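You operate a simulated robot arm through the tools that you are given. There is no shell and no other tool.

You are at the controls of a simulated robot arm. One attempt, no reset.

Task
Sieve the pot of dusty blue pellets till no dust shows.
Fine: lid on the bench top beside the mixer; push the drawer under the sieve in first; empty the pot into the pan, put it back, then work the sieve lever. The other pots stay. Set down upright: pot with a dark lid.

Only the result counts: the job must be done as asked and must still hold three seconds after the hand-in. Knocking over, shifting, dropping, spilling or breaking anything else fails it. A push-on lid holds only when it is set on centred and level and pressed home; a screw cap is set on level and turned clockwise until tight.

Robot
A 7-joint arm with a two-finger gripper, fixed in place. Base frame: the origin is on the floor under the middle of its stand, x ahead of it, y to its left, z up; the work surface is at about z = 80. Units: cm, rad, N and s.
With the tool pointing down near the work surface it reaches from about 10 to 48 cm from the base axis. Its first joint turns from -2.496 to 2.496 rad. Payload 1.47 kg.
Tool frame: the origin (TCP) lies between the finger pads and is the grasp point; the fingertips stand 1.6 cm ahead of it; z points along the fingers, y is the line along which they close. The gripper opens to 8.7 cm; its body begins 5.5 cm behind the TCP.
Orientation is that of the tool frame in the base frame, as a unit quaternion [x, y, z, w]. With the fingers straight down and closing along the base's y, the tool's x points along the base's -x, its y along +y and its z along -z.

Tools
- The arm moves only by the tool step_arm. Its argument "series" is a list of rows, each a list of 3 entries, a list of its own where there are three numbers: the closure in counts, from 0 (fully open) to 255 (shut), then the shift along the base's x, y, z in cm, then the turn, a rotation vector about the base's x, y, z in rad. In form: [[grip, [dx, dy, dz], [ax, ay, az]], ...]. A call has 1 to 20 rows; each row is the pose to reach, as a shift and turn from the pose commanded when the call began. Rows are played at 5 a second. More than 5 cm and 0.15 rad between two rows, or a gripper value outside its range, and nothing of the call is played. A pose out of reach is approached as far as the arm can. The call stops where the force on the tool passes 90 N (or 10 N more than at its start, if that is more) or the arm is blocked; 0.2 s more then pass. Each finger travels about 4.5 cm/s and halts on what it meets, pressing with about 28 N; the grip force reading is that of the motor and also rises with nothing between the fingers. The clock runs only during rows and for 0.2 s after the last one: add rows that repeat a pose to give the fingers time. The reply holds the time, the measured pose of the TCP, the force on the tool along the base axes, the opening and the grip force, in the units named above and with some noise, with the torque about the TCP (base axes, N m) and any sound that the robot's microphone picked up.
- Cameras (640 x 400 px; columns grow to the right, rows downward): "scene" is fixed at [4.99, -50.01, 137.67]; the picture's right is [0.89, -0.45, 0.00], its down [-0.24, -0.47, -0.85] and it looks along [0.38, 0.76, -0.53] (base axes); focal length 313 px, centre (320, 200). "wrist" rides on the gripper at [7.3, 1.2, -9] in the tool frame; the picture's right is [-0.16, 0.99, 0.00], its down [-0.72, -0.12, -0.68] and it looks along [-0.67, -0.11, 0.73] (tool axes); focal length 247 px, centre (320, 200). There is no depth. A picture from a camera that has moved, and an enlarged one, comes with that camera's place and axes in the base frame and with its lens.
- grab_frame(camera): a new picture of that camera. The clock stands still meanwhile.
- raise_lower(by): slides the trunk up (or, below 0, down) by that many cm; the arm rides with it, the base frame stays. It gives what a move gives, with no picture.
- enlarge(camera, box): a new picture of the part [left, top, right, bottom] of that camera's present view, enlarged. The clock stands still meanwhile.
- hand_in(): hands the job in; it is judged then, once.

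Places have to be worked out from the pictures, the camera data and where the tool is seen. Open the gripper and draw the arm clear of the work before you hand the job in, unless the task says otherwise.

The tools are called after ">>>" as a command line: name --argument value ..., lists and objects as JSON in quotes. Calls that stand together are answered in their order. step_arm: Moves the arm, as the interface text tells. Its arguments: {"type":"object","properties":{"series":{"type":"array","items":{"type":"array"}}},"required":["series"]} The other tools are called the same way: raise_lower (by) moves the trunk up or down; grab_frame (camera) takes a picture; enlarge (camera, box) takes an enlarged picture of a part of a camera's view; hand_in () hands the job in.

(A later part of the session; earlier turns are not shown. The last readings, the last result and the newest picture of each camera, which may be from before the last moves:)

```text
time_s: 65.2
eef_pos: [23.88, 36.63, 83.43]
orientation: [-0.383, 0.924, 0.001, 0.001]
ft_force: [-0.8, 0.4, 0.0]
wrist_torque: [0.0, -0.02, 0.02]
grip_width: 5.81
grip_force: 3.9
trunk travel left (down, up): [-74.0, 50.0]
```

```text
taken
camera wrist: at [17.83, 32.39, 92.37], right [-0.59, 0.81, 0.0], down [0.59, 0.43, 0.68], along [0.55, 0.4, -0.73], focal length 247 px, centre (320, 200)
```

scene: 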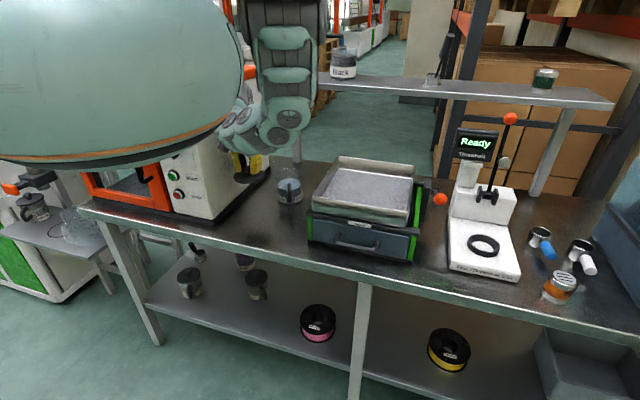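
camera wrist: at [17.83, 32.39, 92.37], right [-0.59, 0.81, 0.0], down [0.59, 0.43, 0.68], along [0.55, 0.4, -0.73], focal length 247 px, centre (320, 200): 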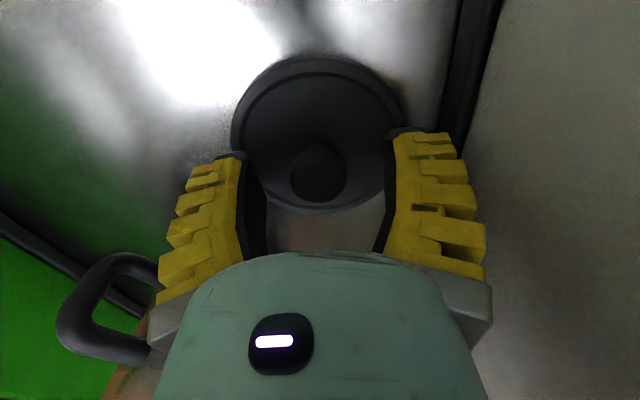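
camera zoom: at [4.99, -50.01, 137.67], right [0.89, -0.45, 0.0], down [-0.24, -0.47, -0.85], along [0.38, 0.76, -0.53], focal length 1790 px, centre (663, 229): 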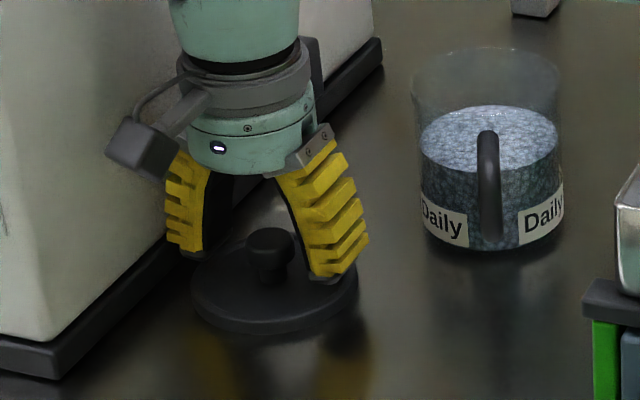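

The lid lies flat beside the mixer at about (23.9, 36.6) and the knob is free. Raising the trunk 9 cm will lift the open gripper straight off it.

>>> raise_lower --by 9

>>> enlarge --camera "scene" --box '[220, 130, 320, 230]'

>>> grab_frame --camera "wrist"

```text
time_s: 66.4
eef_pos: [23.88, 36.72, 92.51]
orientation: [-0.384, 0.923, 0.001, 0.0]
ft_force: [-1.1, 0.4, -0.7]
wrist_torque: [-0.02, 0.0, -0.01]
grip_width: 5.81
grip_force: 3.7
trunk travel left (down, up): [-83.0, 41.0]
```

```text
4.00 times, centred on (270, 180) of scene
camera zoom: at [4.99, -50.01, 137.67], right [0.89, -0.45, 0.0], down [-0.24, -0.47, -0.85], along [0.38, 0.76, -0.53], focal length 1253 px, centre (520, 280)
```

zoom: 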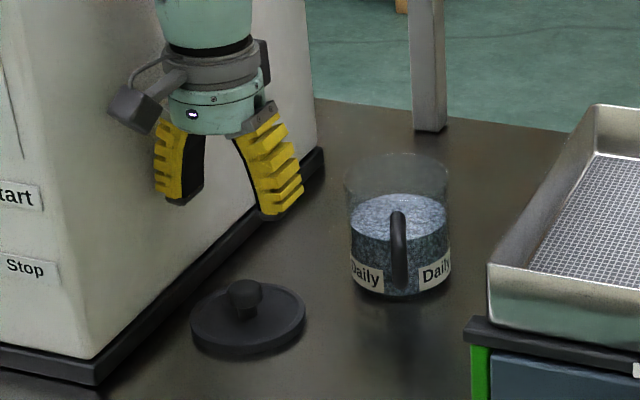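

```text
taken
camera wrist: at [17.82, 32.38, 101.36], right [-0.59, 0.81, 0.0], down [0.59, 0.43, 0.68], along [0.55, 0.4, -0.73], focal length 247 px, centre (320, 200)
```

wrist: 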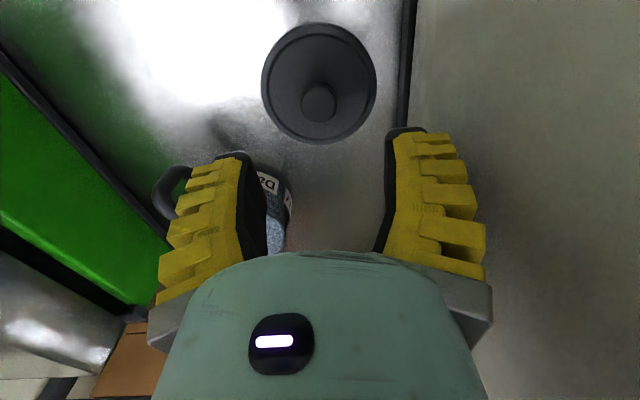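

The lid sits flat and stable. I zoom on the handle in the wrist view to locate it better.

>>> enlarge --camera "wrist" --box '[120, 130, 320, 270]'

>>> enlarge --camera "scene" --box '[265, 155, 320, 210]'

```text
2.86 times, centred on (220, 200) of wrist
camera zoom: at [17.82, 32.38, 101.36], right [-0.59, 0.81, 0.0], down [0.59, 0.43, 0.68], along [0.55, 0.4, -0.73], focal length 706 px, centre (606, 200)
```

zoom: 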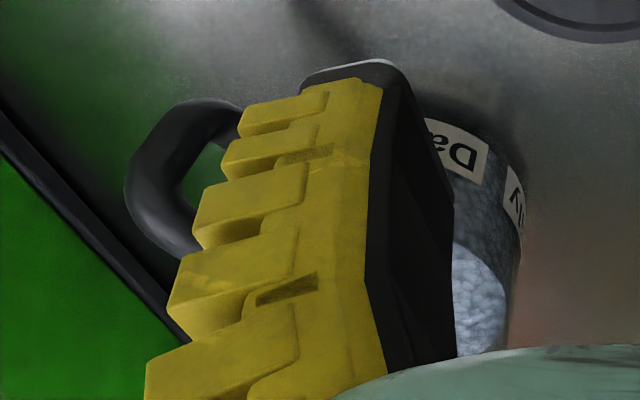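

```text
7.27 times, centred on (292, 182) of scene
camera zoom: at [4.99, -50.01, 137.67], right [0.89, -0.45, 0.0], down [-0.24, -0.47, -0.85], along [0.38, 0.76, -0.53], focal length 2278 px, centre (520, 327)
```

zoom: 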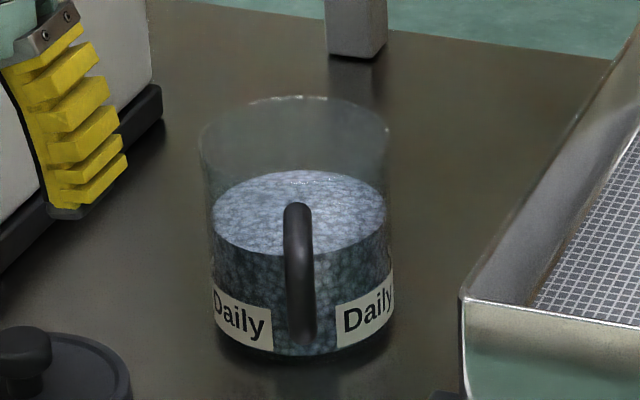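

The handle is a C-shaped loop whose outermost bar triangulates to about (34.9, 29.95), z≈86, pointing back toward (−0.35, −0.94) from the pot. I move to a standoff in front of it at (31.7, 24.4, 93), turning the tool to azimuth 60° and tilting it to 35° below horizontal.

>>> step_arm --series '[[100, [0, 0, 1], [0, 0, 0]], [100, [0.7, -1.1, 1], [0.07, -0.054, 0.022]], [100, [1.4, -2.2, 1], [0.139, -0.107, 0.043]], [100, [2.1, -3.4, 1], [0.208, -0.16, 0.065]], [100, [2.8, -4.5, 1], [0.277, -0.213, 0.087]], [100, [3.6, -5.6, 1], [0.347, -0.266, 0.108]], [100, [4.3, -6.7, 1], [0.416, -0.32, 0.13]], [100, [5, -7.8, 1], [0.486, -0.373, 0.151]], [100, [5.7, -9, 1], [0.555, -0.426, 0.173]], [100, [6.4, -10.1, 1], [0.624, -0.48, 0.195]], [100, [7.1, -11.2, 1], [0.694, -0.533, 0.216]], [100, [7.8, -12.3, 1], [0.763, -0.586, 0.238]], [100, [7.8, -12.3, 1], [0.763, -0.586, 0.238]]]'

>>> grab_frame --camera "scene"

>>> grab_frame --camera "wrist"

```text
time_s: 69.2
eef_pos: [31.71, 24.43, 93.38]
orientation: [-0.443, 0.768, 0.232, 0.401]
ft_force: [0.1, -0.2, -0.4]
wrist_torque: [0.0, -0.02, -0.01]
grip_width: 5.78
grip_force: 3.7
trunk travel left (down, up): [-83.0, 41.0]
```

```text
taken
```

scene: 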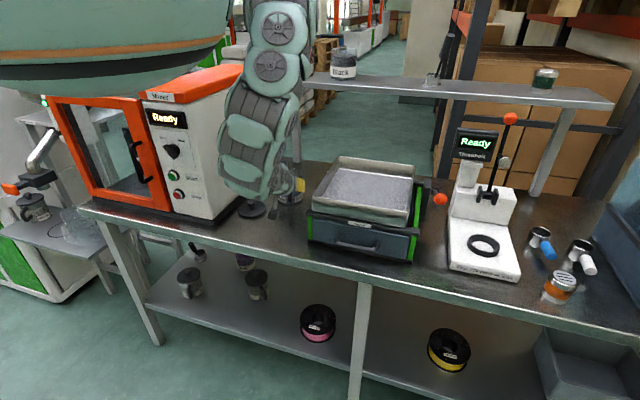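

```text
taken
camera wrist: at [24.86, 15.1, 92.65], right [-0.81, 0.57, 0.13], down [0.03, -0.18, 0.98], along [0.59, 0.8, 0.13], focal length 247 px, centre (320, 200)
```

wrist: 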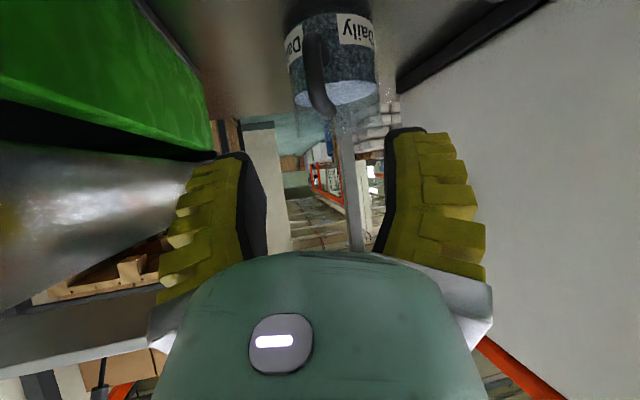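

Tracking is exact and the handle is visible ahead. I zoom in on it to refine its position in the tool frame.

>>> enlarge --camera "wrist" --box '[240, 0, 420, 140]'

>>> enlarge --camera "scene" --box '[250, 140, 340, 220]'

```text
2.86 times, centred on (330, 70) of wrist
camera zoom: at [24.86, 15.1, 92.65], right [-0.81, 0.57, 0.13], down [0.03, -0.18, 0.98], along [0.59, 0.8, 0.13], focal length 706 px, centre (291, 571)
```

zoom: 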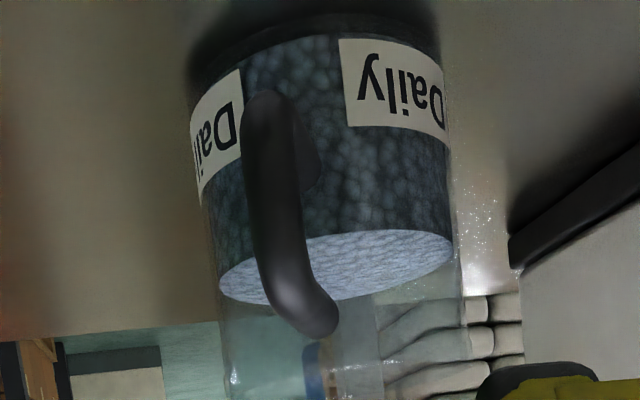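

```text
5.00 times, centred on (295, 180) of scene
camera zoom: at [4.99, -50.01, 137.67], right [0.89, -0.45, 0.0], down [-0.24, -0.47, -0.85], along [0.38, 0.76, -0.53], focal length 1566 px, centre (445, 300)
```

zoom: 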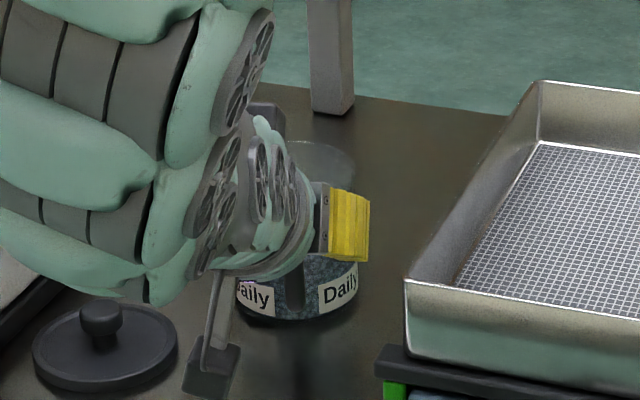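

The bar is at (34.8, 29.9), spanning z≈83.7–88, and laterally centred on the tool. I approach along the tool axis so the bar ends ~0.8 cm ahead of the TCP at z≈86.

>>> step_arm --series '[[100, [0.25, 0.5, -1.4], [0, 0, 0]], [100, [0.5, 0.95, -2.8], [0, 0, 0]], [100, [0.71, 1.34, -4.06], [0, 0, 0]], [100, [1.12, 2.05, -4.63], [0, 0, 0]], [100, [1.53, 2.76, -5.2], [0, 0, 0]], [100, [1.94, 3.48, -5.78], [0, 0, 0]], [100, [2.35, 4.19, -6.35], [0, 0, 0]], [100, [2.35, 4.19, -6.35], [0, 0, 0]]]'

>>> grab_frame --camera "wrist"

>>> enlarge --camera "scene" --box '[250, 140, 340, 220]'

```text
time_s: 71.0
eef_pos: [33.99, 28.62, 87.06]
orientation: [-0.443, 0.768, 0.232, 0.401]
ft_force: [0.6, -0.8, 0.4]
wrist_torque: [-0.01, -0.02, 0.01]
grip_width: 5.78
grip_force: 3.5
trunk travel left (down, up): [-83.0, 41.0]
```

```text
taken
camera wrist: at [27.13, 19.24, 86.21], right [-0.81, 0.57, 0.13], down [0.03, -0.18, 0.98], along [0.59, 0.8, 0.13], focal length 247 px, centre (320, 200)
```

wrist: 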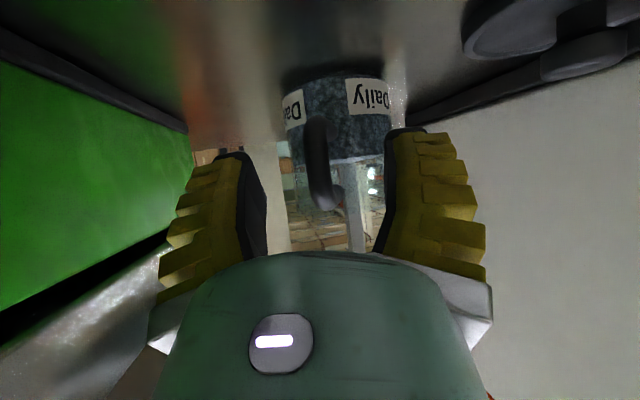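

```text
5.00 times, centred on (295, 180) of scene
camera zoom: at [4.99, -50.01, 137.67], right [0.89, -0.45, 0.0], down [-0.24, -0.47, -0.85], along [0.38, 0.76, -0.53], focal length 1566 px, centre (445, 300)
```

zoom: 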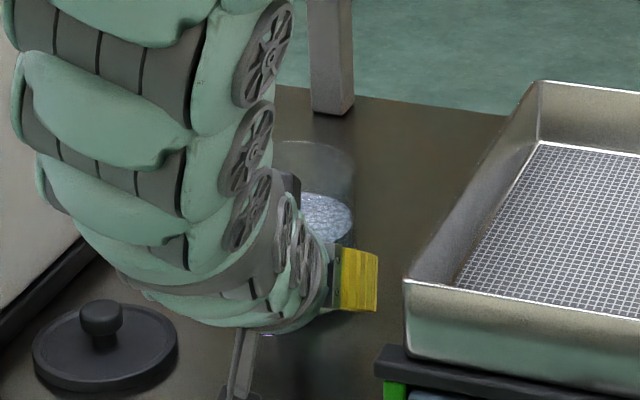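

The bar is centred between the fingers, 1.7 cm ahead of the TCP. I advance another ~0.95 cm along the tool axis and then close slowly.

>>> step_arm --series '[[100, [0.2, 0.35, -0.3], [0, 0, 0]], [100, [0.45, 0.69, -0.6], [0, 0, 0]], [100, [0.45, 0.69, -0.6], [0, 0, 0]], [130, [0.45, 0.69, -0.6], [0, 0, 0]], [155, [0.45, 0.69, -0.6], [0, 0, 0]], [175, [0.45, 0.69, -0.6], [0, 0, 0]], [195, [0.45, 0.69, -0.6], [0, 0, 0]], [215, [0.45, 0.69, -0.6], [0, 0, 0]], [255, [0.45, 0.69, -0.6], [0, 0, 0]], [255, [0.45, 0.69, -0.6], [0, 0, 0]], [255, [0.45, 0.69, -0.6], [0, 0, 0]]]'

>>> enlarge --camera "wrist" --box '[200, 60, 440, 260]'

>>> enlarge --camera "scene" --box '[250, 140, 340, 220]'

```text
time_s: 73.4
eef_pos: [34.5, 29.21, 86.37]
orientation: [-0.442, 0.767, 0.232, 0.403]
ft_force: [-1.0, -2.5, 5.9]
wrist_torque: [0.54, -0.33, 0.0]
grip_width: 0.84
grip_force: 28.0
trunk travel left (down, up): [-83.0, 41.0]
```

```text
2.00 times, centred on (320, 160) of wrist
camera zoom: at [27.65, 20.0, 85.65], right [-0.81, 0.57, 0.13], down [0.03, -0.18, 0.98], along [0.59, 0.8, 0.13], focal length 494 px, centre (320, 280)
```

zoom: 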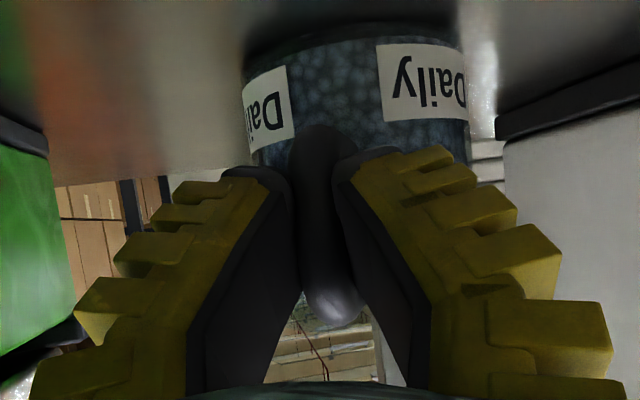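

```text
5.00 times, centred on (295, 180) of scene
camera zoom: at [4.99, -50.01, 137.67], right [0.89, -0.45, 0.0], down [-0.24, -0.47, -0.85], along [0.38, 0.76, -0.53], focal length 1566 px, centre (445, 300)
```

zoom: 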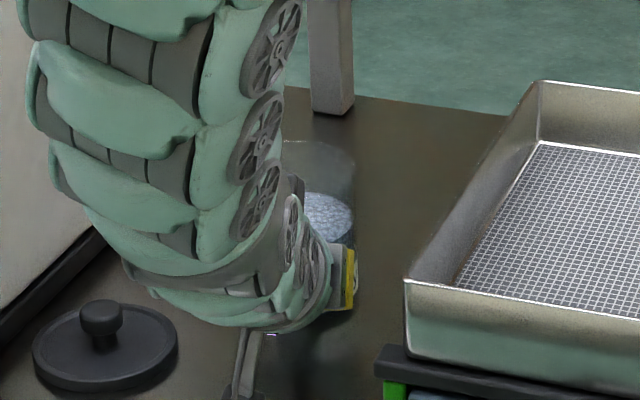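

The handle bar is gripped (0.84 cm at the tips, 28 N). I lift just 0.6 cm to read the weight and check whether the pot stays level.

>>> step_arm --series '[[255, [0, 0, 0.15], [0, 0, 0]], [255, [0, 0, 0.3], [0, 0, 0]], [255, [0, 0, 0.45], [0, 0, 0]], [255, [0, 0, 0.6], [0, 0, 0]], [255, [0, 0, 0.6], [0, 0, 0]]]'

>>> enlarge --camera "wrist" --box '[200, 60, 440, 260]'

>>> enlarge --camera "scene" --box '[265, 160, 325, 220]'

```text
time_s: 74.6
eef_pos: [34.54, 29.18, 87.02]
orientation: [-0.443, 0.768, 0.232, 0.4]
ft_force: [0.0, 0.3, -2.9]
wrist_torque: [-0.26, 0.12, 0.0]
grip_width: 0.6
grip_force: 28.2
trunk travel left (down, up): [-83.0, 41.0]
```

```text
2.00 times, centred on (320, 160) of wrist
camera zoom: at [27.57, 19.87, 86.14], right [-0.81, 0.57, 0.13], down [0.03, -0.18, 0.98], along [0.59, 0.8, 0.13], focal length 494 px, centre (320, 280)
```

zoom: 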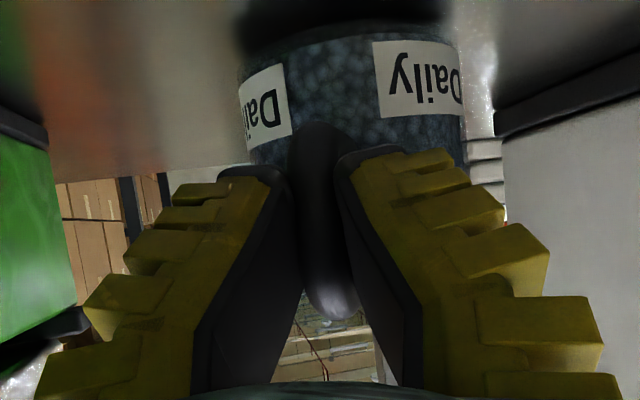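

```text
6.67 times, centred on (295, 190) of scene
camera zoom: at [4.99, -50.01, 137.67], right [0.89, -0.45, 0.0], down [-0.24, -0.47, -0.85], along [0.38, 0.76, -0.53], focal length 2088 px, centre (487, 267)
```

zoom: 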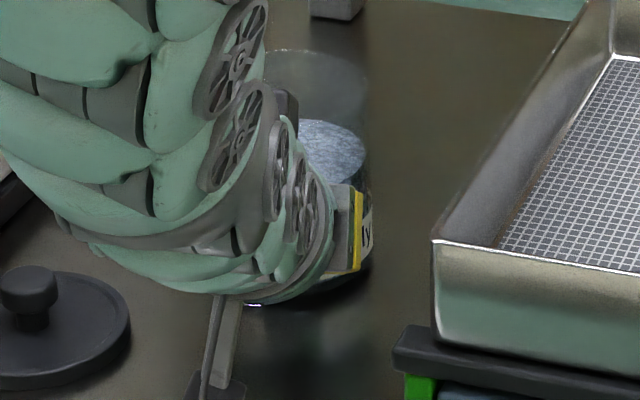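

About 2.9 N and 0.29 N·m: the grip is carrying the whole pot (~0.3 kg). I lift another 1.5 cm slowly and check level.

>>> step_arm --series '[[255, [0, 0, 0.3], [0, 0, 0]], [255, [0, 0, 0.6], [0, 0, 0]], [255, [0, 0, 0.9], [0, 0, 0]], [255, [0, 0, 1.2], [0, 0, 0]], [255, [0, 0, 1.5], [0, 0, 0]], [255, [0, 0, 1.5], [0, 0, 0]]]'

>>> enlarge --camera "wrist" --box '[200, 0, 440, 260]'

>>> enlarge --camera "scene" --box '[265, 150, 325, 210]'

```text
time_s: 76.0
eef_pos: [34.53, 29.16, 88.56]
orientation: [-0.443, 0.768, 0.232, 0.4]
ft_force: [-0.3, -0.1, -4.0]
wrist_torque: [-0.24, 0.1, 0.01]
grip_width: 0.62
grip_force: 27.7
trunk travel left (down, up): [-83.0, 41.0]
```

```text
1.54 times, centred on (320, 130) of wrist
camera zoom: at [27.63, 19.94, 87.77], right [-0.81, 0.57, 0.13], down [0.03, -0.18, 0.98], along [0.59, 0.8, 0.13], focal length 380 px, centre (320, 308)
```

zoom: 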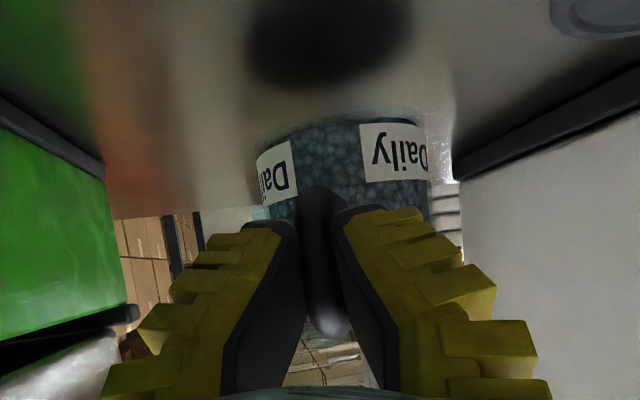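

```text
6.67 times, centred on (295, 180) of scene
camera zoom: at [4.99, -50.01, 137.67], right [0.89, -0.45, 0.0], down [-0.24, -0.47, -0.85], along [0.38, 0.76, -0.53], focal length 2088 px, centre (487, 333)
```

zoom: 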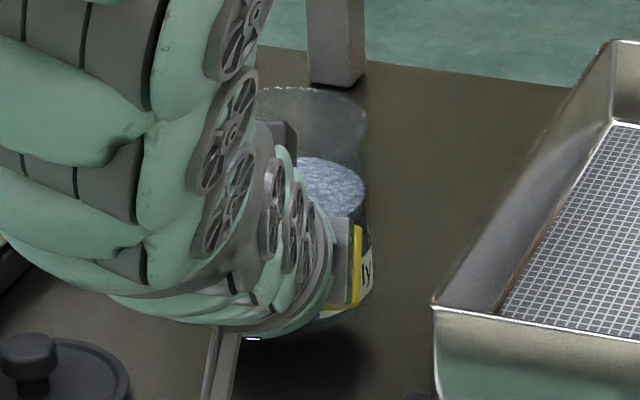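

The pot is about 2 cm clear of the bench with no slip relative to the fingers (≈4 N). I raise everything with the trunk by 10 cm, leaving the arm posture unchanged.

>>> raise_lower --by 10

>>> grab_frame --camera "wrist"

>>> grab_frame --camera "scene"

```text
time_s: 77.3
eef_pos: [34.47, 29.16, 98.44]
orientation: [-0.443, 0.768, 0.231, 0.4]
ft_force: [0.7, 0.3, -3.8]
wrist_torque: [-0.28, 0.06, 0.02]
grip_width: 0.6
grip_force: 28.2
trunk travel left (down, up): [-93.0, 31.0]
```

```text
taken
camera wrist: at [27.62, 19.93, 97.75], right [-0.81, 0.57, 0.13], down [0.03, -0.18, 0.98], along [0.59, 0.8, 0.13], focal length 247 px, centre (320, 200)
```

wrist: 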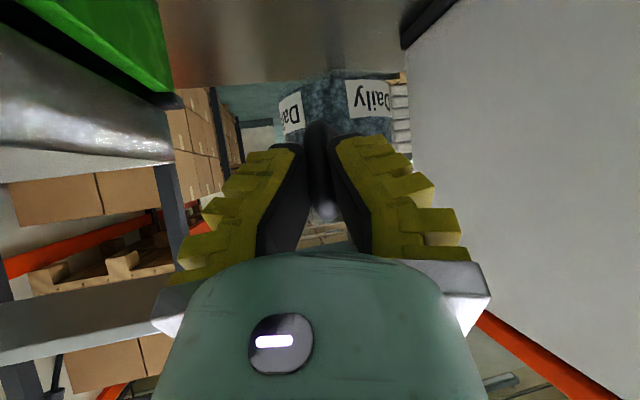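

```text
taken
```

scene: 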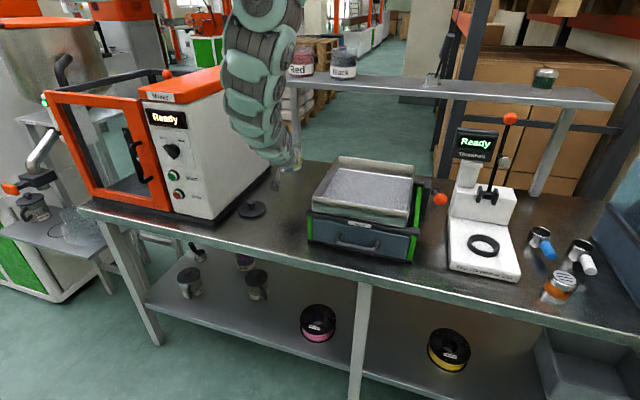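

I zoom in to confirm the pot is upright and not spilling, before the final rise.

>>> enlarge --camera "scene" --box '[240, 90, 340, 190]'

```text
4.00 times, centred on (290, 140) of scene
camera zoom: at [4.99, -50.01, 137.67], right [0.89, -0.45, 0.0], down [-0.24, -0.47, -0.85], along [0.38, 0.76, -0.53], focal length 1253 px, centre (440, 440)
```

zoom: 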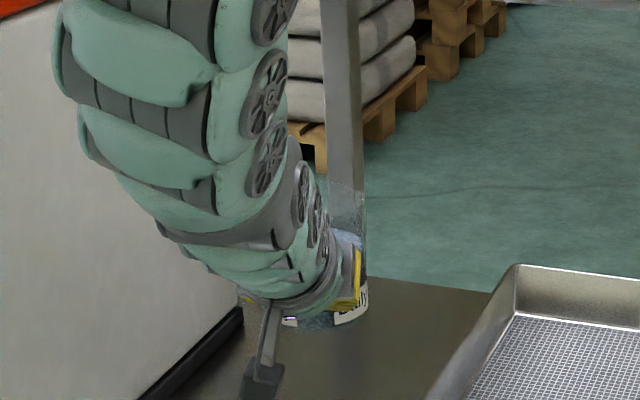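

The pot hangs upright behind the gripper. I raise the TCP to z≈105 so the pot bottom clears the pan rim (95) by about 3 cm.

>>> step_arm --series '[[255, [0, 0, 0.6], [0, 0, 0]], [255, [0, 0, 1.3], [0, 0, 0]], [255, [0, 0, 2.1], [0, 0, 0]], [255, [0, 0, 2.9], [0, 0, 0]], [255, [0, 0, 3.7], [0, 0, 0]], [255, [0, 0, 4.5], [0, 0, 0]], [255, [0, 0, 5.3], [0, 0, 0]], [255, [0, 0, 6.1], [0, 0, 0]], [255, [0, 0, 6.6], [0, 0, 0]], [255, [0, 0, 6.6], [0, 0, 0]]]'

```text
time_s: 79.5
eef_pos: [34.48, 29.3, 105.29]
orientation: [-0.443, 0.768, 0.232, 0.4]
ft_force: [-0.5, -0.8, -3.0]
wrist_torque: [-0.25, 0.1, 0.0]
grip_width: 0.59
grip_force: 28.3
trunk travel left (down, up): [-93.0, 31.0]
```

Tracking holds. I now swing the whole arm about the base axis by −30° in 2° steps, which carries the pot from its spot to the centre of the pan.

>>> step_arm --series '[[255, [1.0, -1.22, 0], [0, 0, -0.0349]], [255, [1.95, -2.48, 0], [0, 0, -0.0698]], [255, [2.87, -3.76, 0], [0, 0, -0.1047]], [255, [3.73, -5.08, 0], [0, 0, -0.1396]], [255, [4.55, -6.43, 0], [0, 0, -0.1745]], [255, [5.33, -7.81, 0], [0, 0, -0.2094]], [255, [6.05, -9.21, 0], [0, 0, -0.2443]], [255, [6.73, -10.64, 0], [0, 0, -0.2793]], [255, [7.35, -12.09, 0], [0, 0, -0.3142]], [255, [7.93, -13.56, 0], [0, 0, -0.3491]], [255, [8.45, -15.05, 0], [0, 0, -0.384]], [255, [8.92, -16.55, 0], [0, 0, -0.4189]], [255, [9.33, -18.08, 0], [0, 0, -0.4538]], [255, [9.7, -19.61, 0], [0, 0, -0.4887]], [255, [10.01, -21.16, 0], [0, 0, -0.5236]], [255, [10.01, -21.16, 0], [0, 0, -0.5236]]]'

>>> grab_frame --camera "scene"

>>> grab_frame --camera "wrist"

```text
time_s: 82.3
eef_pos: [43.38, 16.83, 106.77]
orientation: [-0.33, 0.807, 0.187, 0.452]
ft_force: [0.0, -0.1, -3.3]
wrist_torque: [-0.16, 0.15, -0.02]
grip_width: 0.6
grip_force: 28.1
trunk travel left (down, up): [-93.0, 31.0]
stopped in row 14: the arm was blocked; the commanded pose is now the measured one
```

```text
taken
```

scene: 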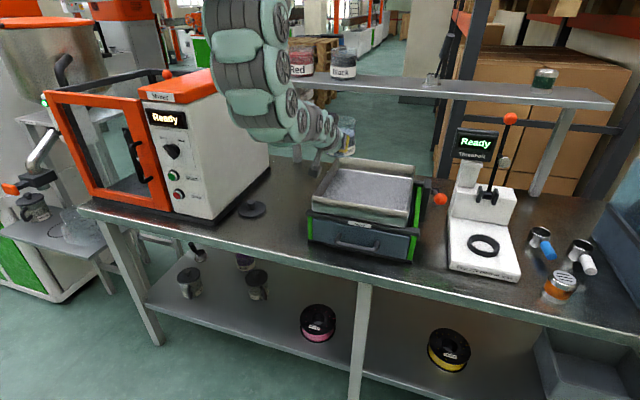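

```text
taken
camera wrist: at [34.4, 9.63, 105.21], right [-0.63, 0.76, 0.14], down [-0.06, -0.23, 0.97], along [0.77, 0.61, 0.19], focal length 247 px, centre (320, 200)
```

wrist: 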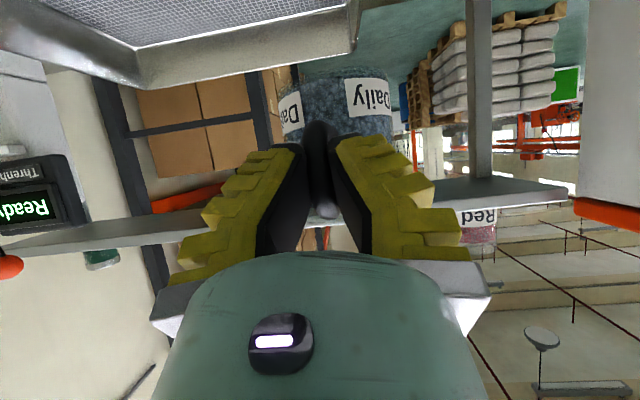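

The swing stalled after ~16°, leaving TCP at (43.4, 16.8, 106.8) with the pot level over the left part of the pan. I test a plain sideways shift to the right without turning.

>>> step_arm --series '[[255, [0.4, -0.4, 0], [0, 0, 0]], [255, [0.8, -0.8, 0], [0, 0, 0]], [255, [1.2, -1.2, 0], [0, 0, 0]], [255, [1.6, -1.6, 0], [0, 0, 0]], [255, [1.6, -1.6, 0], [0, 0, 0]], [255, [1.6, -1.6, 0], [0, 0, 0]]]'

>>> enlarge --camera "scene" --box '[180, 0, 460, 240]'

```text
time_s: 83.8
eef_pos: [44.29, 15.72, 106.8]
orientation: [-0.345, 0.802, 0.193, 0.448]
ft_force: [-0.5, 0.6, -2.8]
wrist_torque: [-0.21, 0.15, 0.04]
grip_width: 0.6
grip_force: 27.3
trunk travel left (down, up): [-93.0, 31.0]
```

```text
1.67 times, centred on (320, 120) of scene
camera zoom: at [4.99, -50.01, 137.67], right [0.89, -0.45, 0.0], down [-0.24, -0.47, -0.85], along [0.38, 0.76, -0.53], focal length 522 px, centre (320, 333)
```

zoom: 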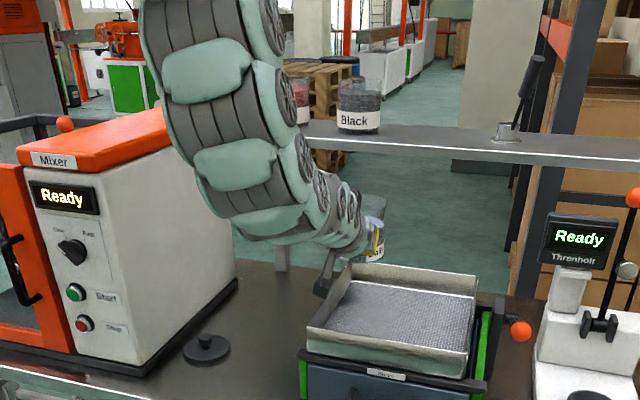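

The shift only partly followed; rightward swing of this left-side arm is limited. Turning the tool about the TCP moves the wrist left and the pot right, so I yaw −30° in place to bring the pot over the pan's middle.

>>> step_arm --series '[[255, [0, 0, 0], [0, 0, -0.05]], [255, [0, 0, 0], [0, 0, -0.1]], [255, [0, 0, 0], [0, 0, -0.15]], [255, [0, 0, 0], [0, 0, -0.2]], [255, [0, 0, 0], [0, 0, -0.25]], [255, [0, 0, 0], [0, 0, -0.3]], [255, [0, 0, 0], [0, 0, -0.35]], [255, [0, 0, 0], [0, 0, -0.35]]]'

>>> grab_frame --camera "scene"

```text
time_s: 85.1
eef_pos: [43.51, 18.21, 107.18]
orientation: [-0.274, 0.823, 0.16, 0.471]
ft_force: [0.2, 0.0, -3.3]
wrist_torque: [-0.15, 0.18, 0.03]
grip_width: 0.58
grip_force: 28.1
trunk travel left (down, up): [-93.0, 31.0]
stopped in row 6: the arm was blocked; the commanded pose is now the measured one
```

```text
taken
```

scene: 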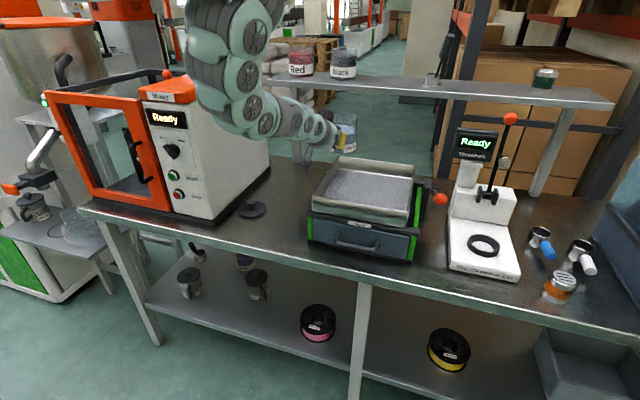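

Blocked again while folded; the arm behaves well when more extended downward. I raise the trunk 12 cm and will then bring the TCP back down with the arm.

>>> raise_lower --by 12

>>> step_arm --series '[[255, [0.1, -0.2, -1], [0, 0, 0]], [255, [0.2, -0.4, -2], [0, 0, 0]], [255, [0.3, -0.6, -3], [0, 0, 0]], [255, [0.4, -0.8, -4], [0, 0, 0]], [255, [0.5, -1, -5], [0, 0, 0]], [255, [0.5, -1, -6], [0, 0, 0]], [255, [0.5, -1, -7], [0, 0, 0]], [255, [0.5, -1, -8], [0, 0, 0]], [255, [0.5, -1, -9], [0, 0, 0]], [255, [0.5, -1, -10], [0, 0, 0]], [255, [0.5, -1, -11], [0, 0, 0]], [255, [0.5, -1, -11], [0, 0, 0]]]'

>>> grab_frame --camera "scene"

```text
time_s: 86.6
eef_pos: [43.4, 18.15, 119.21]
orientation: [-0.274, 0.824, 0.16, 0.47]
ft_force: [-0.8, 0.0, -2.7]
wrist_torque: [-0.18, 0.18, 0.01]
grip_width: 0.62
grip_force: 28.4
trunk travel left (down, up): [-105.0, 19.0]
```

```text
time_s: 89.2
eef_pos: [43.84, 16.93, 108.15]
orientation: [-0.272, 0.826, 0.156, 0.468]
ft_force: [0.5, 0.5, -2.7]
wrist_torque: [-0.18, 0.2, -0.02]
grip_width: 0.59
grip_force: 28.0
trunk travel left (down, up): [-105.0, 19.0]
```

```text
taken
```

scene: 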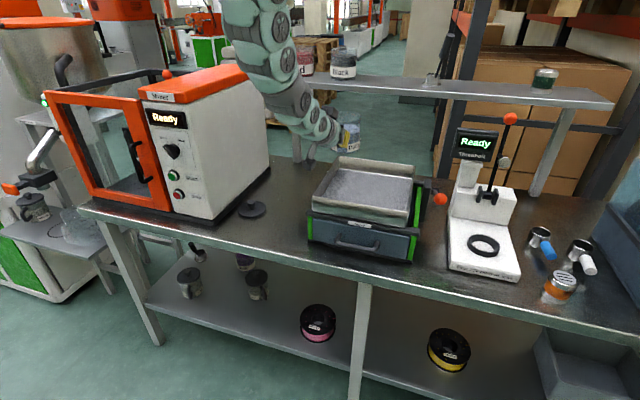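

Tracking is restored at (43.8, 16.9, 108.2). I continue to the right 5 cm with a small further yaw, slowly.

>>> step_arm --series '[[255, [0.35, -0.35, -0.2], [0, 0, -0.02]], [255, [0.7, -0.7, -0.4], [0, 0, -0.04]], [255, [1.05, -1.05, -0.6], [0, 0, -0.06]], [255, [1.4, -1.4, -0.8], [0, 0, -0.08]], [255, [1.75, -1.75, -1], [0, 0, -0.1]], [255, [2.1, -2.1, -1.2], [0, 0, -0.12]], [255, [2.45, -2.45, -1.4], [0, 0, -0.14]], [255, [2.8, -2.8, -1.6], [0, 0, -0.16]], [255, [3.15, -3.15, -1.8], [0, 0, -0.18]], [255, [3.5, -3.5, -2], [0, 0, -0.2]], [255, [3.5, -3.5, -2], [0, 0, -0.2]]]'

>>> grab_frame --camera "scene"

>>> grab_frame --camera "wrist"

```text
time_s: 91.6
eef_pos: [47.47, 13.26, 106.08]
orientation: [-0.187, 0.849, 0.108, 0.482]
ft_force: [-0.1, 0.5, -3.8]
wrist_torque: [-0.15, 0.26, 0.03]
grip_width: 0.61
grip_force: 27.8
trunk travel left (down, up): [-105.0, 19.0]
```

```text
taken
```

scene: 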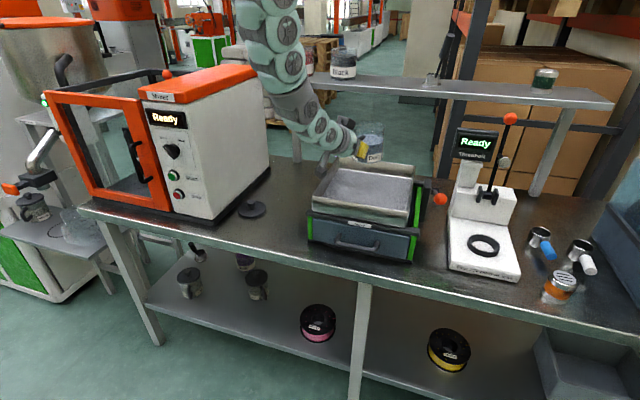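

```text
taken
camera wrist: at [36.45, 9.59, 104.34], right [-0.34, 0.93, 0.14], down [-0.14, -0.2, 0.97], along [0.93, 0.31, 0.2], focal length 247 px, centre (320, 200)
```

wrist: 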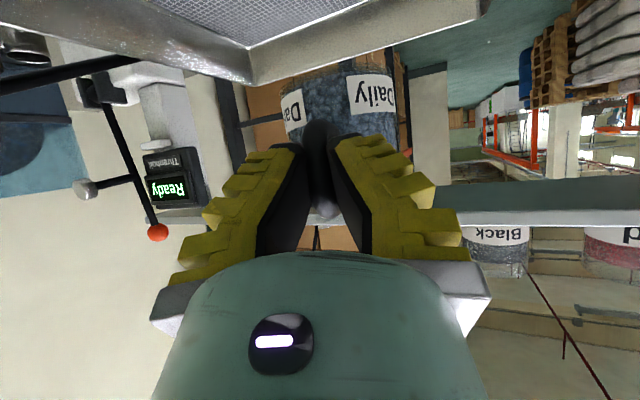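

The pot is now over the middle of the pan: pot axis ≈ (55.6, 18.5), about 52 out and 26 right. I begin rolling it about the horizontal tool azimuth axis (0.906, 0.423), top toward the left, first by only 30° to see that the arm follows.

>>> step_arm --series '[[255, [0, 0, 0], [-0.063, -0.03, 0]], [255, [0, 0, 0], [-0.127, -0.059, 0]], [255, [0, 0, 0], [-0.19, -0.089, 0]], [255, [0, 0, 0], [-0.254, -0.118, 0]], [255, [0, 0, 0], [-0.317, -0.148, 0]], [255, [0, 0, 0], [-0.38, -0.177, 0]], [255, [0, 0, 0], [-0.444, -0.207, 0]], [255, [0, 0, 0], [-0.444, -0.207, 0]]]'

>>> grab_frame --camera "scene"

>>> grab_frame --camera "wrist"

```text
time_s: 93.4
eef_pos: [47.39, 13.3, 106.05]
orientation: [-0.297, 0.799, -0.102, 0.513]
ft_force: [0.3, -0.2, -2.9]
wrist_torque: [-0.15, 0.15, -0.04]
grip_width: 0.58
grip_force: 28.0
trunk travel left (down, up): [-105.0, 19.0]
```

```text
taken
```

scene: 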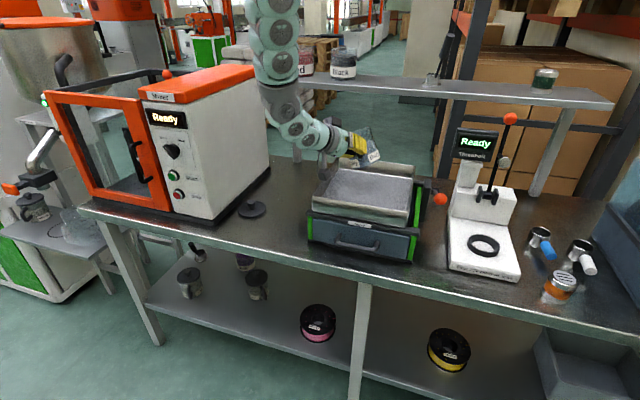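

```text
taken
camera wrist: at [36.81, 8.77, 104.03], right [-0.32, 0.88, -0.34], down [-0.34, 0.23, 0.91], along [0.88, 0.41, 0.23], focal length 247 px, centre (320, 200)
```

wrist: 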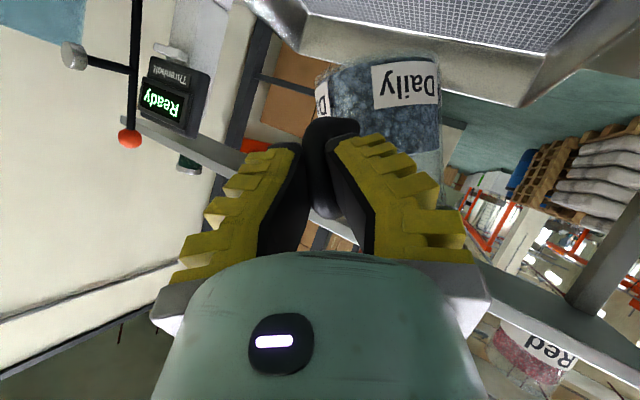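

The roll tracks, but the pot is pivoting slightly about its handle bar like a door; it stays over the pan either way. I raise the TCP 3 cm for hanging clearance and continue the roll to about 60°.

>>> step_arm --series '[[255, [0, 0, 0.7], [0, 0, 0]], [255, [0, 0, 1.5], [-0.045, -0.021, 0]], [255, [0, 0, 2.3], [-0.109, -0.051, 0]], [255, [0, 0, 3], [-0.172, -0.08, 0]], [255, [0, 0, 3], [-0.236, -0.11, 0]], [255, [0, 0, 3], [-0.299, -0.139, 0]], [255, [0, 0, 3], [-0.363, -0.169, 0]], [255, [0, 0, 3], [-0.426, -0.199, 0]], [255, [0, 0, 3], [-0.489, -0.228, 0]], [255, [0, 0, 3], [-0.489, -0.228, 0]]]'

>>> grab_frame --camera "wrist"

>>> enlarge --camera "scene" --box '[290, 90, 450, 230]'

```text
time_s: 95.6
eef_pos: [47.65, 12.69, 110.4]
orientation: [-0.402, 0.687, -0.324, 0.511]
ft_force: [0.3, 0.3, -3.3]
wrist_torque: [-0.11, 0.16, -0.03]
grip_width: 0.58
grip_force: 28.0
out of reach, approached as far as the arm can: row 7, 8, 9, 10
trunk travel left (down, up): [-105.0, 19.0]
```

```text
taken
camera wrist: at [37.52, 7.15, 108.66], right [-0.19, 0.6, -0.78], down [-0.52, 0.61, 0.6], along [0.83, 0.52, 0.19], focal length 247 px, centre (320, 200)
```

wrist: 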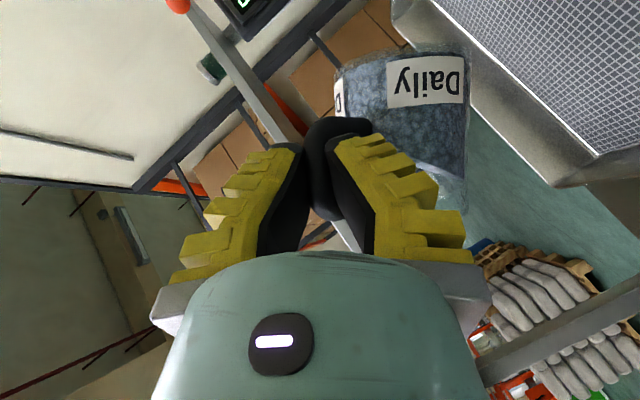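

```text
2.86 times, centred on (370, 160) of scene
camera zoom: at [4.99, -50.01, 137.67], right [0.89, -0.45, 0.0], down [-0.24, -0.47, -0.85], along [0.38, 0.76, -0.53], focal length 895 px, centre (177, 314)
```

zoom: 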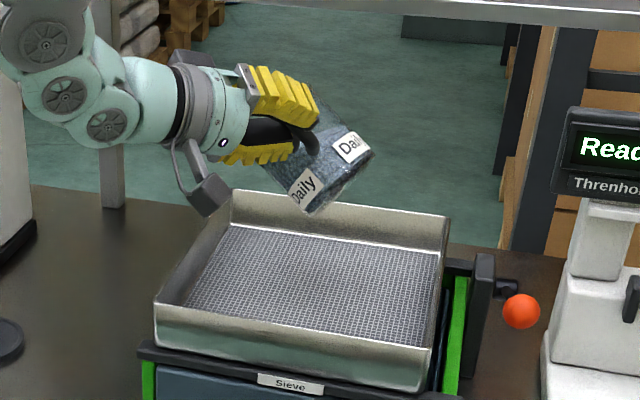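

The roll has reached ~59° but the arm reports its reach limit. I lower the trunk 6 cm (pot stays above the rim) and then carry on rolling while raising the TCP with the arm.

>>> raise_lower --by -6

>>> step_arm --series '[[255, [0, 0, 0.8], [-0.03, -0.015, 0]], [255, [0, 0, 1.6], [-0.06, -0.03, 0]], [255, [0, 0, 2.4], [-0.09, -0.045, 0]], [255, [0, 0, 3.2], [-0.12, -0.06, 0]], [255, [0, 0, 4], [-0.18, -0.09, 0]], [255, [0, 0, 4], [-0.24, -0.12, 0]], [255, [0, 0, 4], [-0.24, -0.12, 0]]]'

>>> enlarge --camera "scene" --box '[270, 70, 450, 230]'

>>> grab_frame --camera "wrist"

```text
time_s: 96.6
eef_pos: [47.65, 12.79, 104.49]
orientation: [-0.401, 0.687, -0.323, 0.513]
ft_force: [0.3, 0.0, -3.6]
wrist_torque: [-0.1, 0.19, 0.0]
grip_width: 0.6
grip_force: 27.9
trunk travel left (down, up): [-99.0, 25.0]
```

```text
time_s: 98.2
eef_pos: [47.69, 12.74, 108.62]
orientation: [-0.439, 0.611, -0.427, 0.501]
ft_force: [-0.5, 1.7, -2.6]
wrist_torque: [-0.06, 0.2, 0.0]
grip_width: 0.61
grip_force: 27.9
trunk travel left (down, up): [-99.0, 25.0]
```

```text
2.50 times, centred on (360, 150) of scene
camera zoom: at [4.99, -50.01, 137.67], right [0.89, -0.45, 0.0], down [-0.24, -0.47, -0.85], along [0.38, 0.76, -0.53], focal length 783 px, centre (220, 325)
```

zoom: 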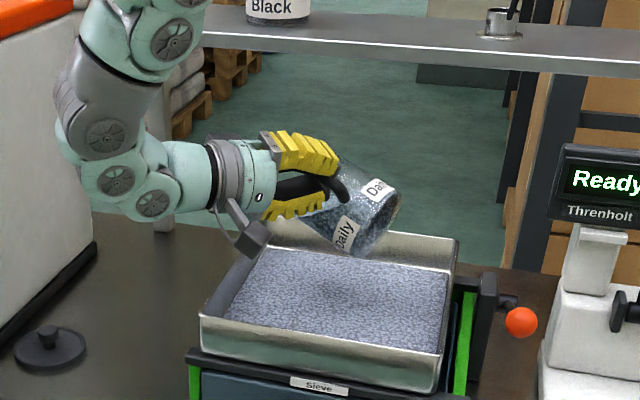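

```text
taken
camera wrist: at [37.78, 6.77, 106.86], right [-0.09, 0.4, -0.91], down [-0.58, 0.72, 0.37], along [0.81, 0.56, 0.16], focal length 247 px, centre (320, 200)
```

wrist: 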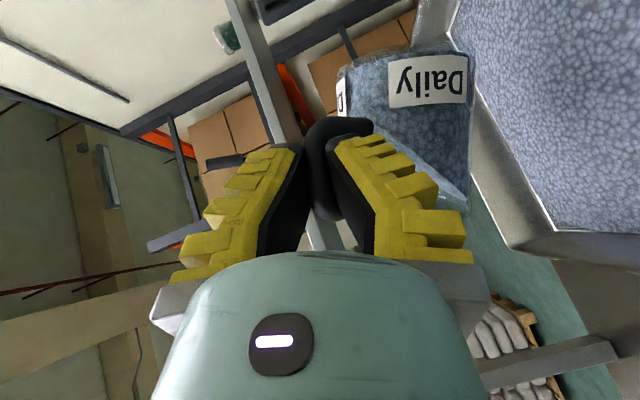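

Pellets are flowing: the pan is now covered with bluish-grey pellets. I continue the roll by another 30°.

>>> step_arm --series '[[255, [0, 0, 0], [-0.08, -0.037, 0]], [255, [0, 0, 0.2], [-0.16, -0.075, 0]], [255, [0, 0, 0.4], [-0.24, -0.112, 0]], [255, [0, 0, 0.6], [-0.32, -0.149, 0]], [255, [0, 0, 0.8], [-0.4, -0.187, 0]], [255, [0, 0, 1], [-0.48, -0.224, 0]], [255, [0, 0, 1], [-0.48, -0.224, 0]]]'

>>> enlarge --camera "scene" --box '[270, 70, 450, 230]'

>>> grab_frame --camera "wrist"

```text
time_s: 99.8
eef_pos: [48.02, 12.44, 112.85]
orientation: [0.496, -0.433, 0.605, -0.447]
ft_force: [0.2, -0.1, -1.1]
wrist_torque: [-0.02, 0.11, 0.01]
grip_width: 0.59
grip_force: 27.7
out of reach, approached as far as the arm can: row 2, 3, 4, 5, 6, 7
trunk travel left (down, up): [-99.0, 25.0]
```

```text
2.50 times, centred on (360, 150) of scene
camera zoom: at [4.99, -50.01, 137.67], right [0.89, -0.45, 0.0], down [-0.24, -0.47, -0.85], along [0.38, 0.76, -0.53], focal length 783 px, centre (220, 325)
```

zoom: 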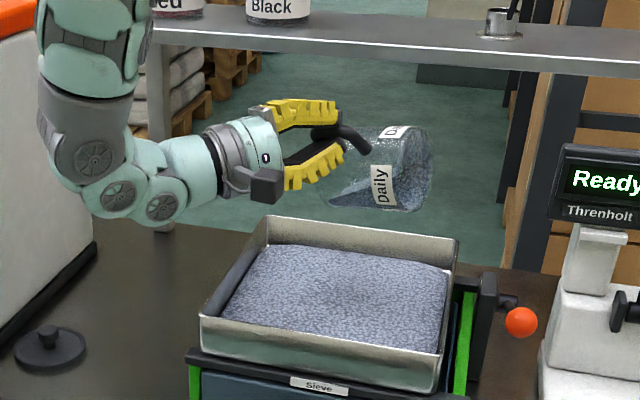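

```text
taken
camera wrist: at [38.52, 5.93, 112.1], right [0.13, -0.07, -0.99], down [-0.61, 0.78, -0.13], along [0.78, 0.62, 0.06], focal length 247 px, centre (320, 200)
```

wrist: 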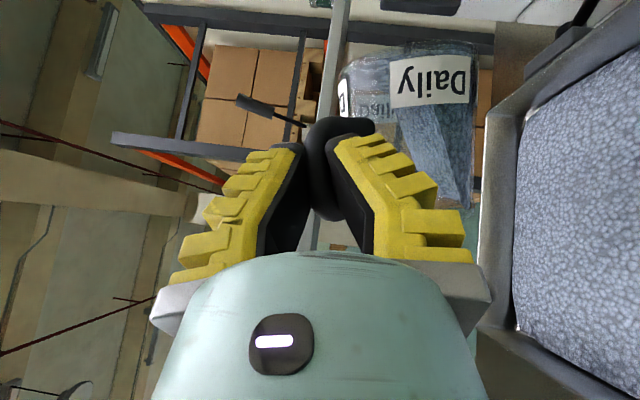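

Roll is ~105° and most pellets are out; the reading dropped to ~1–2 N. I lower the trunk 7 cm to regain reach and continue rolling.

>>> raise_lower --by -7

>>> step_arm --series '[[255, [0, 0, 0.4], [-0.05, -0.023, 0]], [255, [0, 0, 0.8], [-0.1, -0.047, 0]], [255, [0, 0, 1.2], [-0.17, -0.079, 0]], [255, [0, 0, 1.6], [-0.24, -0.112, 0]], [255, [0, 0, 2], [-0.31, -0.145, 0]], [255, [0, 0, 2], [-0.38, -0.177, 0]], [255, [0, 0, 2], [-0.38, -0.177, 0]]]'

>>> enlarge --camera "scene" --box '[270, 70, 450, 230]'

>>> grab_frame --camera "wrist"

```text
time_s: 100.9
eef_pos: [48.07, 12.51, 105.89]
orientation: [0.495, -0.433, 0.605, -0.448]
ft_force: [0.5, 0.4, -0.3]
wrist_torque: [0.01, 0.04, 0.02]
grip_width: 0.6
grip_force: 28.1
trunk travel left (down, up): [-92.0, 32.0]
```

```text
time_s: 102.5
eef_pos: [48.19, 13.02, 109.92]
orientation: [0.517, -0.27, 0.717, -0.381]
ft_force: [0.2, -1.3, -1.2]
wrist_torque: [-0.01, 0.08, 0.06]
grip_width: 0.6
grip_force: 28.4
out of reach, approached as far as the arm can: row 3, 4, 5, 6, 7
trunk travel left (down, up): [-92.0, 32.0]
```

```text
2.50 times, centred on (360, 150) of scene
camera zoom: at [4.99, -50.01, 137.67], right [0.89, -0.45, 0.0], down [-0.24, -0.47, -0.85], along [0.38, 0.76, -0.53], focal length 783 px, centre (220, 325)
```

zoom: 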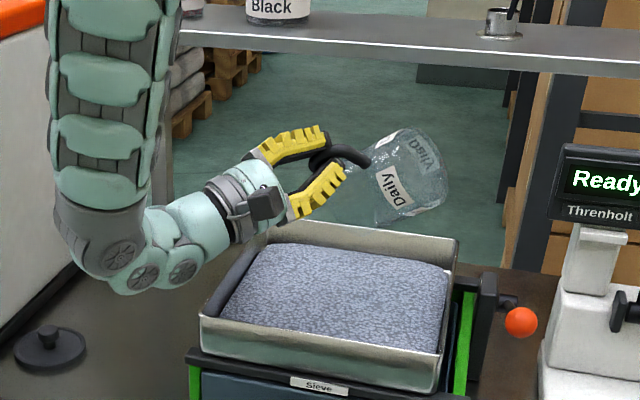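

```text
taken
camera wrist: at [38.67, 6.34, 110.12], right [0.29, -0.43, -0.86], down [-0.55, 0.66, -0.51], along [0.78, 0.62, -0.04], focal length 247 px, centre (320, 200)
```

wrist: 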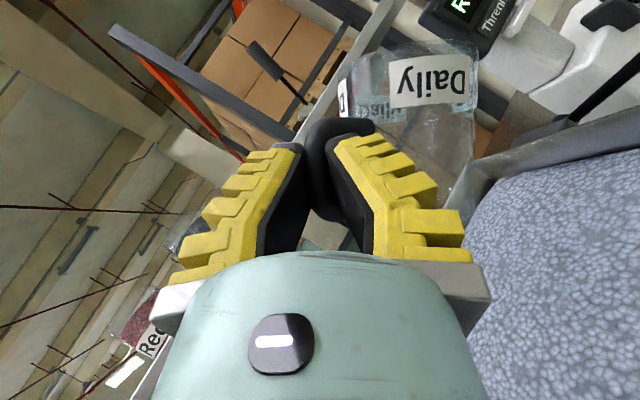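

The pot looks empty. I zoom in to confirm before rolling back.

>>> enlarge --camera "scene" --box '[340, 110, 420, 180]'

>>> enlarge --camera "wrist" --box '[320, 20, 500, 220]'

>>> enlarge --camera "scene" --box '[300, 150, 440, 280]'

```text
5.71 times, centred on (380, 145) of scene
camera zoom: at [4.99, -50.01, 137.67], right [0.89, -0.45, 0.0], down [-0.24, -0.47, -0.85], along [0.38, 0.76, -0.53], focal length 1790 px, centre (-23, 514)
```

zoom: 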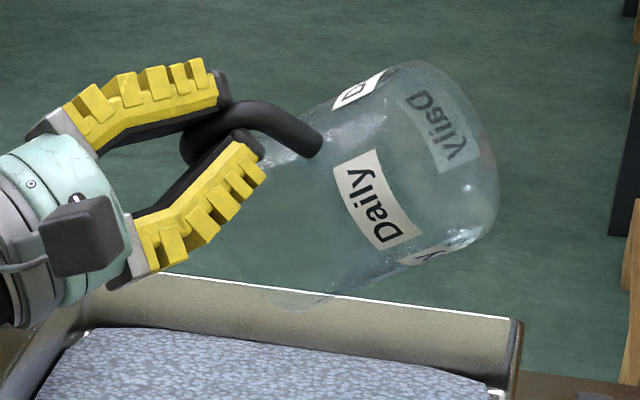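

```text
2.00 times, centred on (410, 120) of wrist
camera zoom: at [38.67, 6.34, 110.12], right [0.29, -0.43, -0.86], down [-0.55, 0.66, -0.51], along [0.78, 0.62, -0.04], focal length 494 px, centre (140, 360)
```

zoom: 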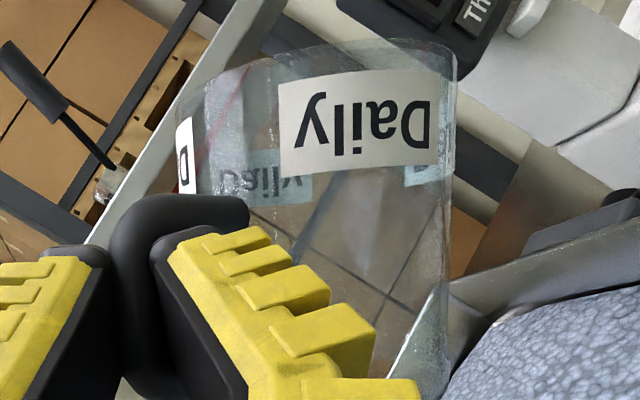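

```text
3.08 times, centred on (370, 215) of scene
camera zoom: at [4.99, -50.01, 137.67], right [0.89, -0.45, 0.0], down [-0.24, -0.47, -0.85], along [0.38, 0.76, -0.53], focal length 964 px, centre (166, 154)
```

zoom: 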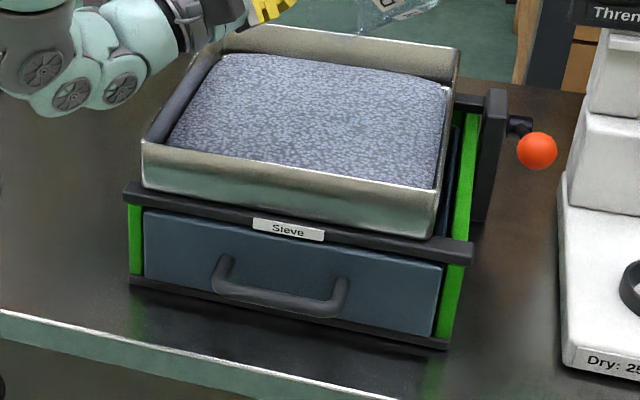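

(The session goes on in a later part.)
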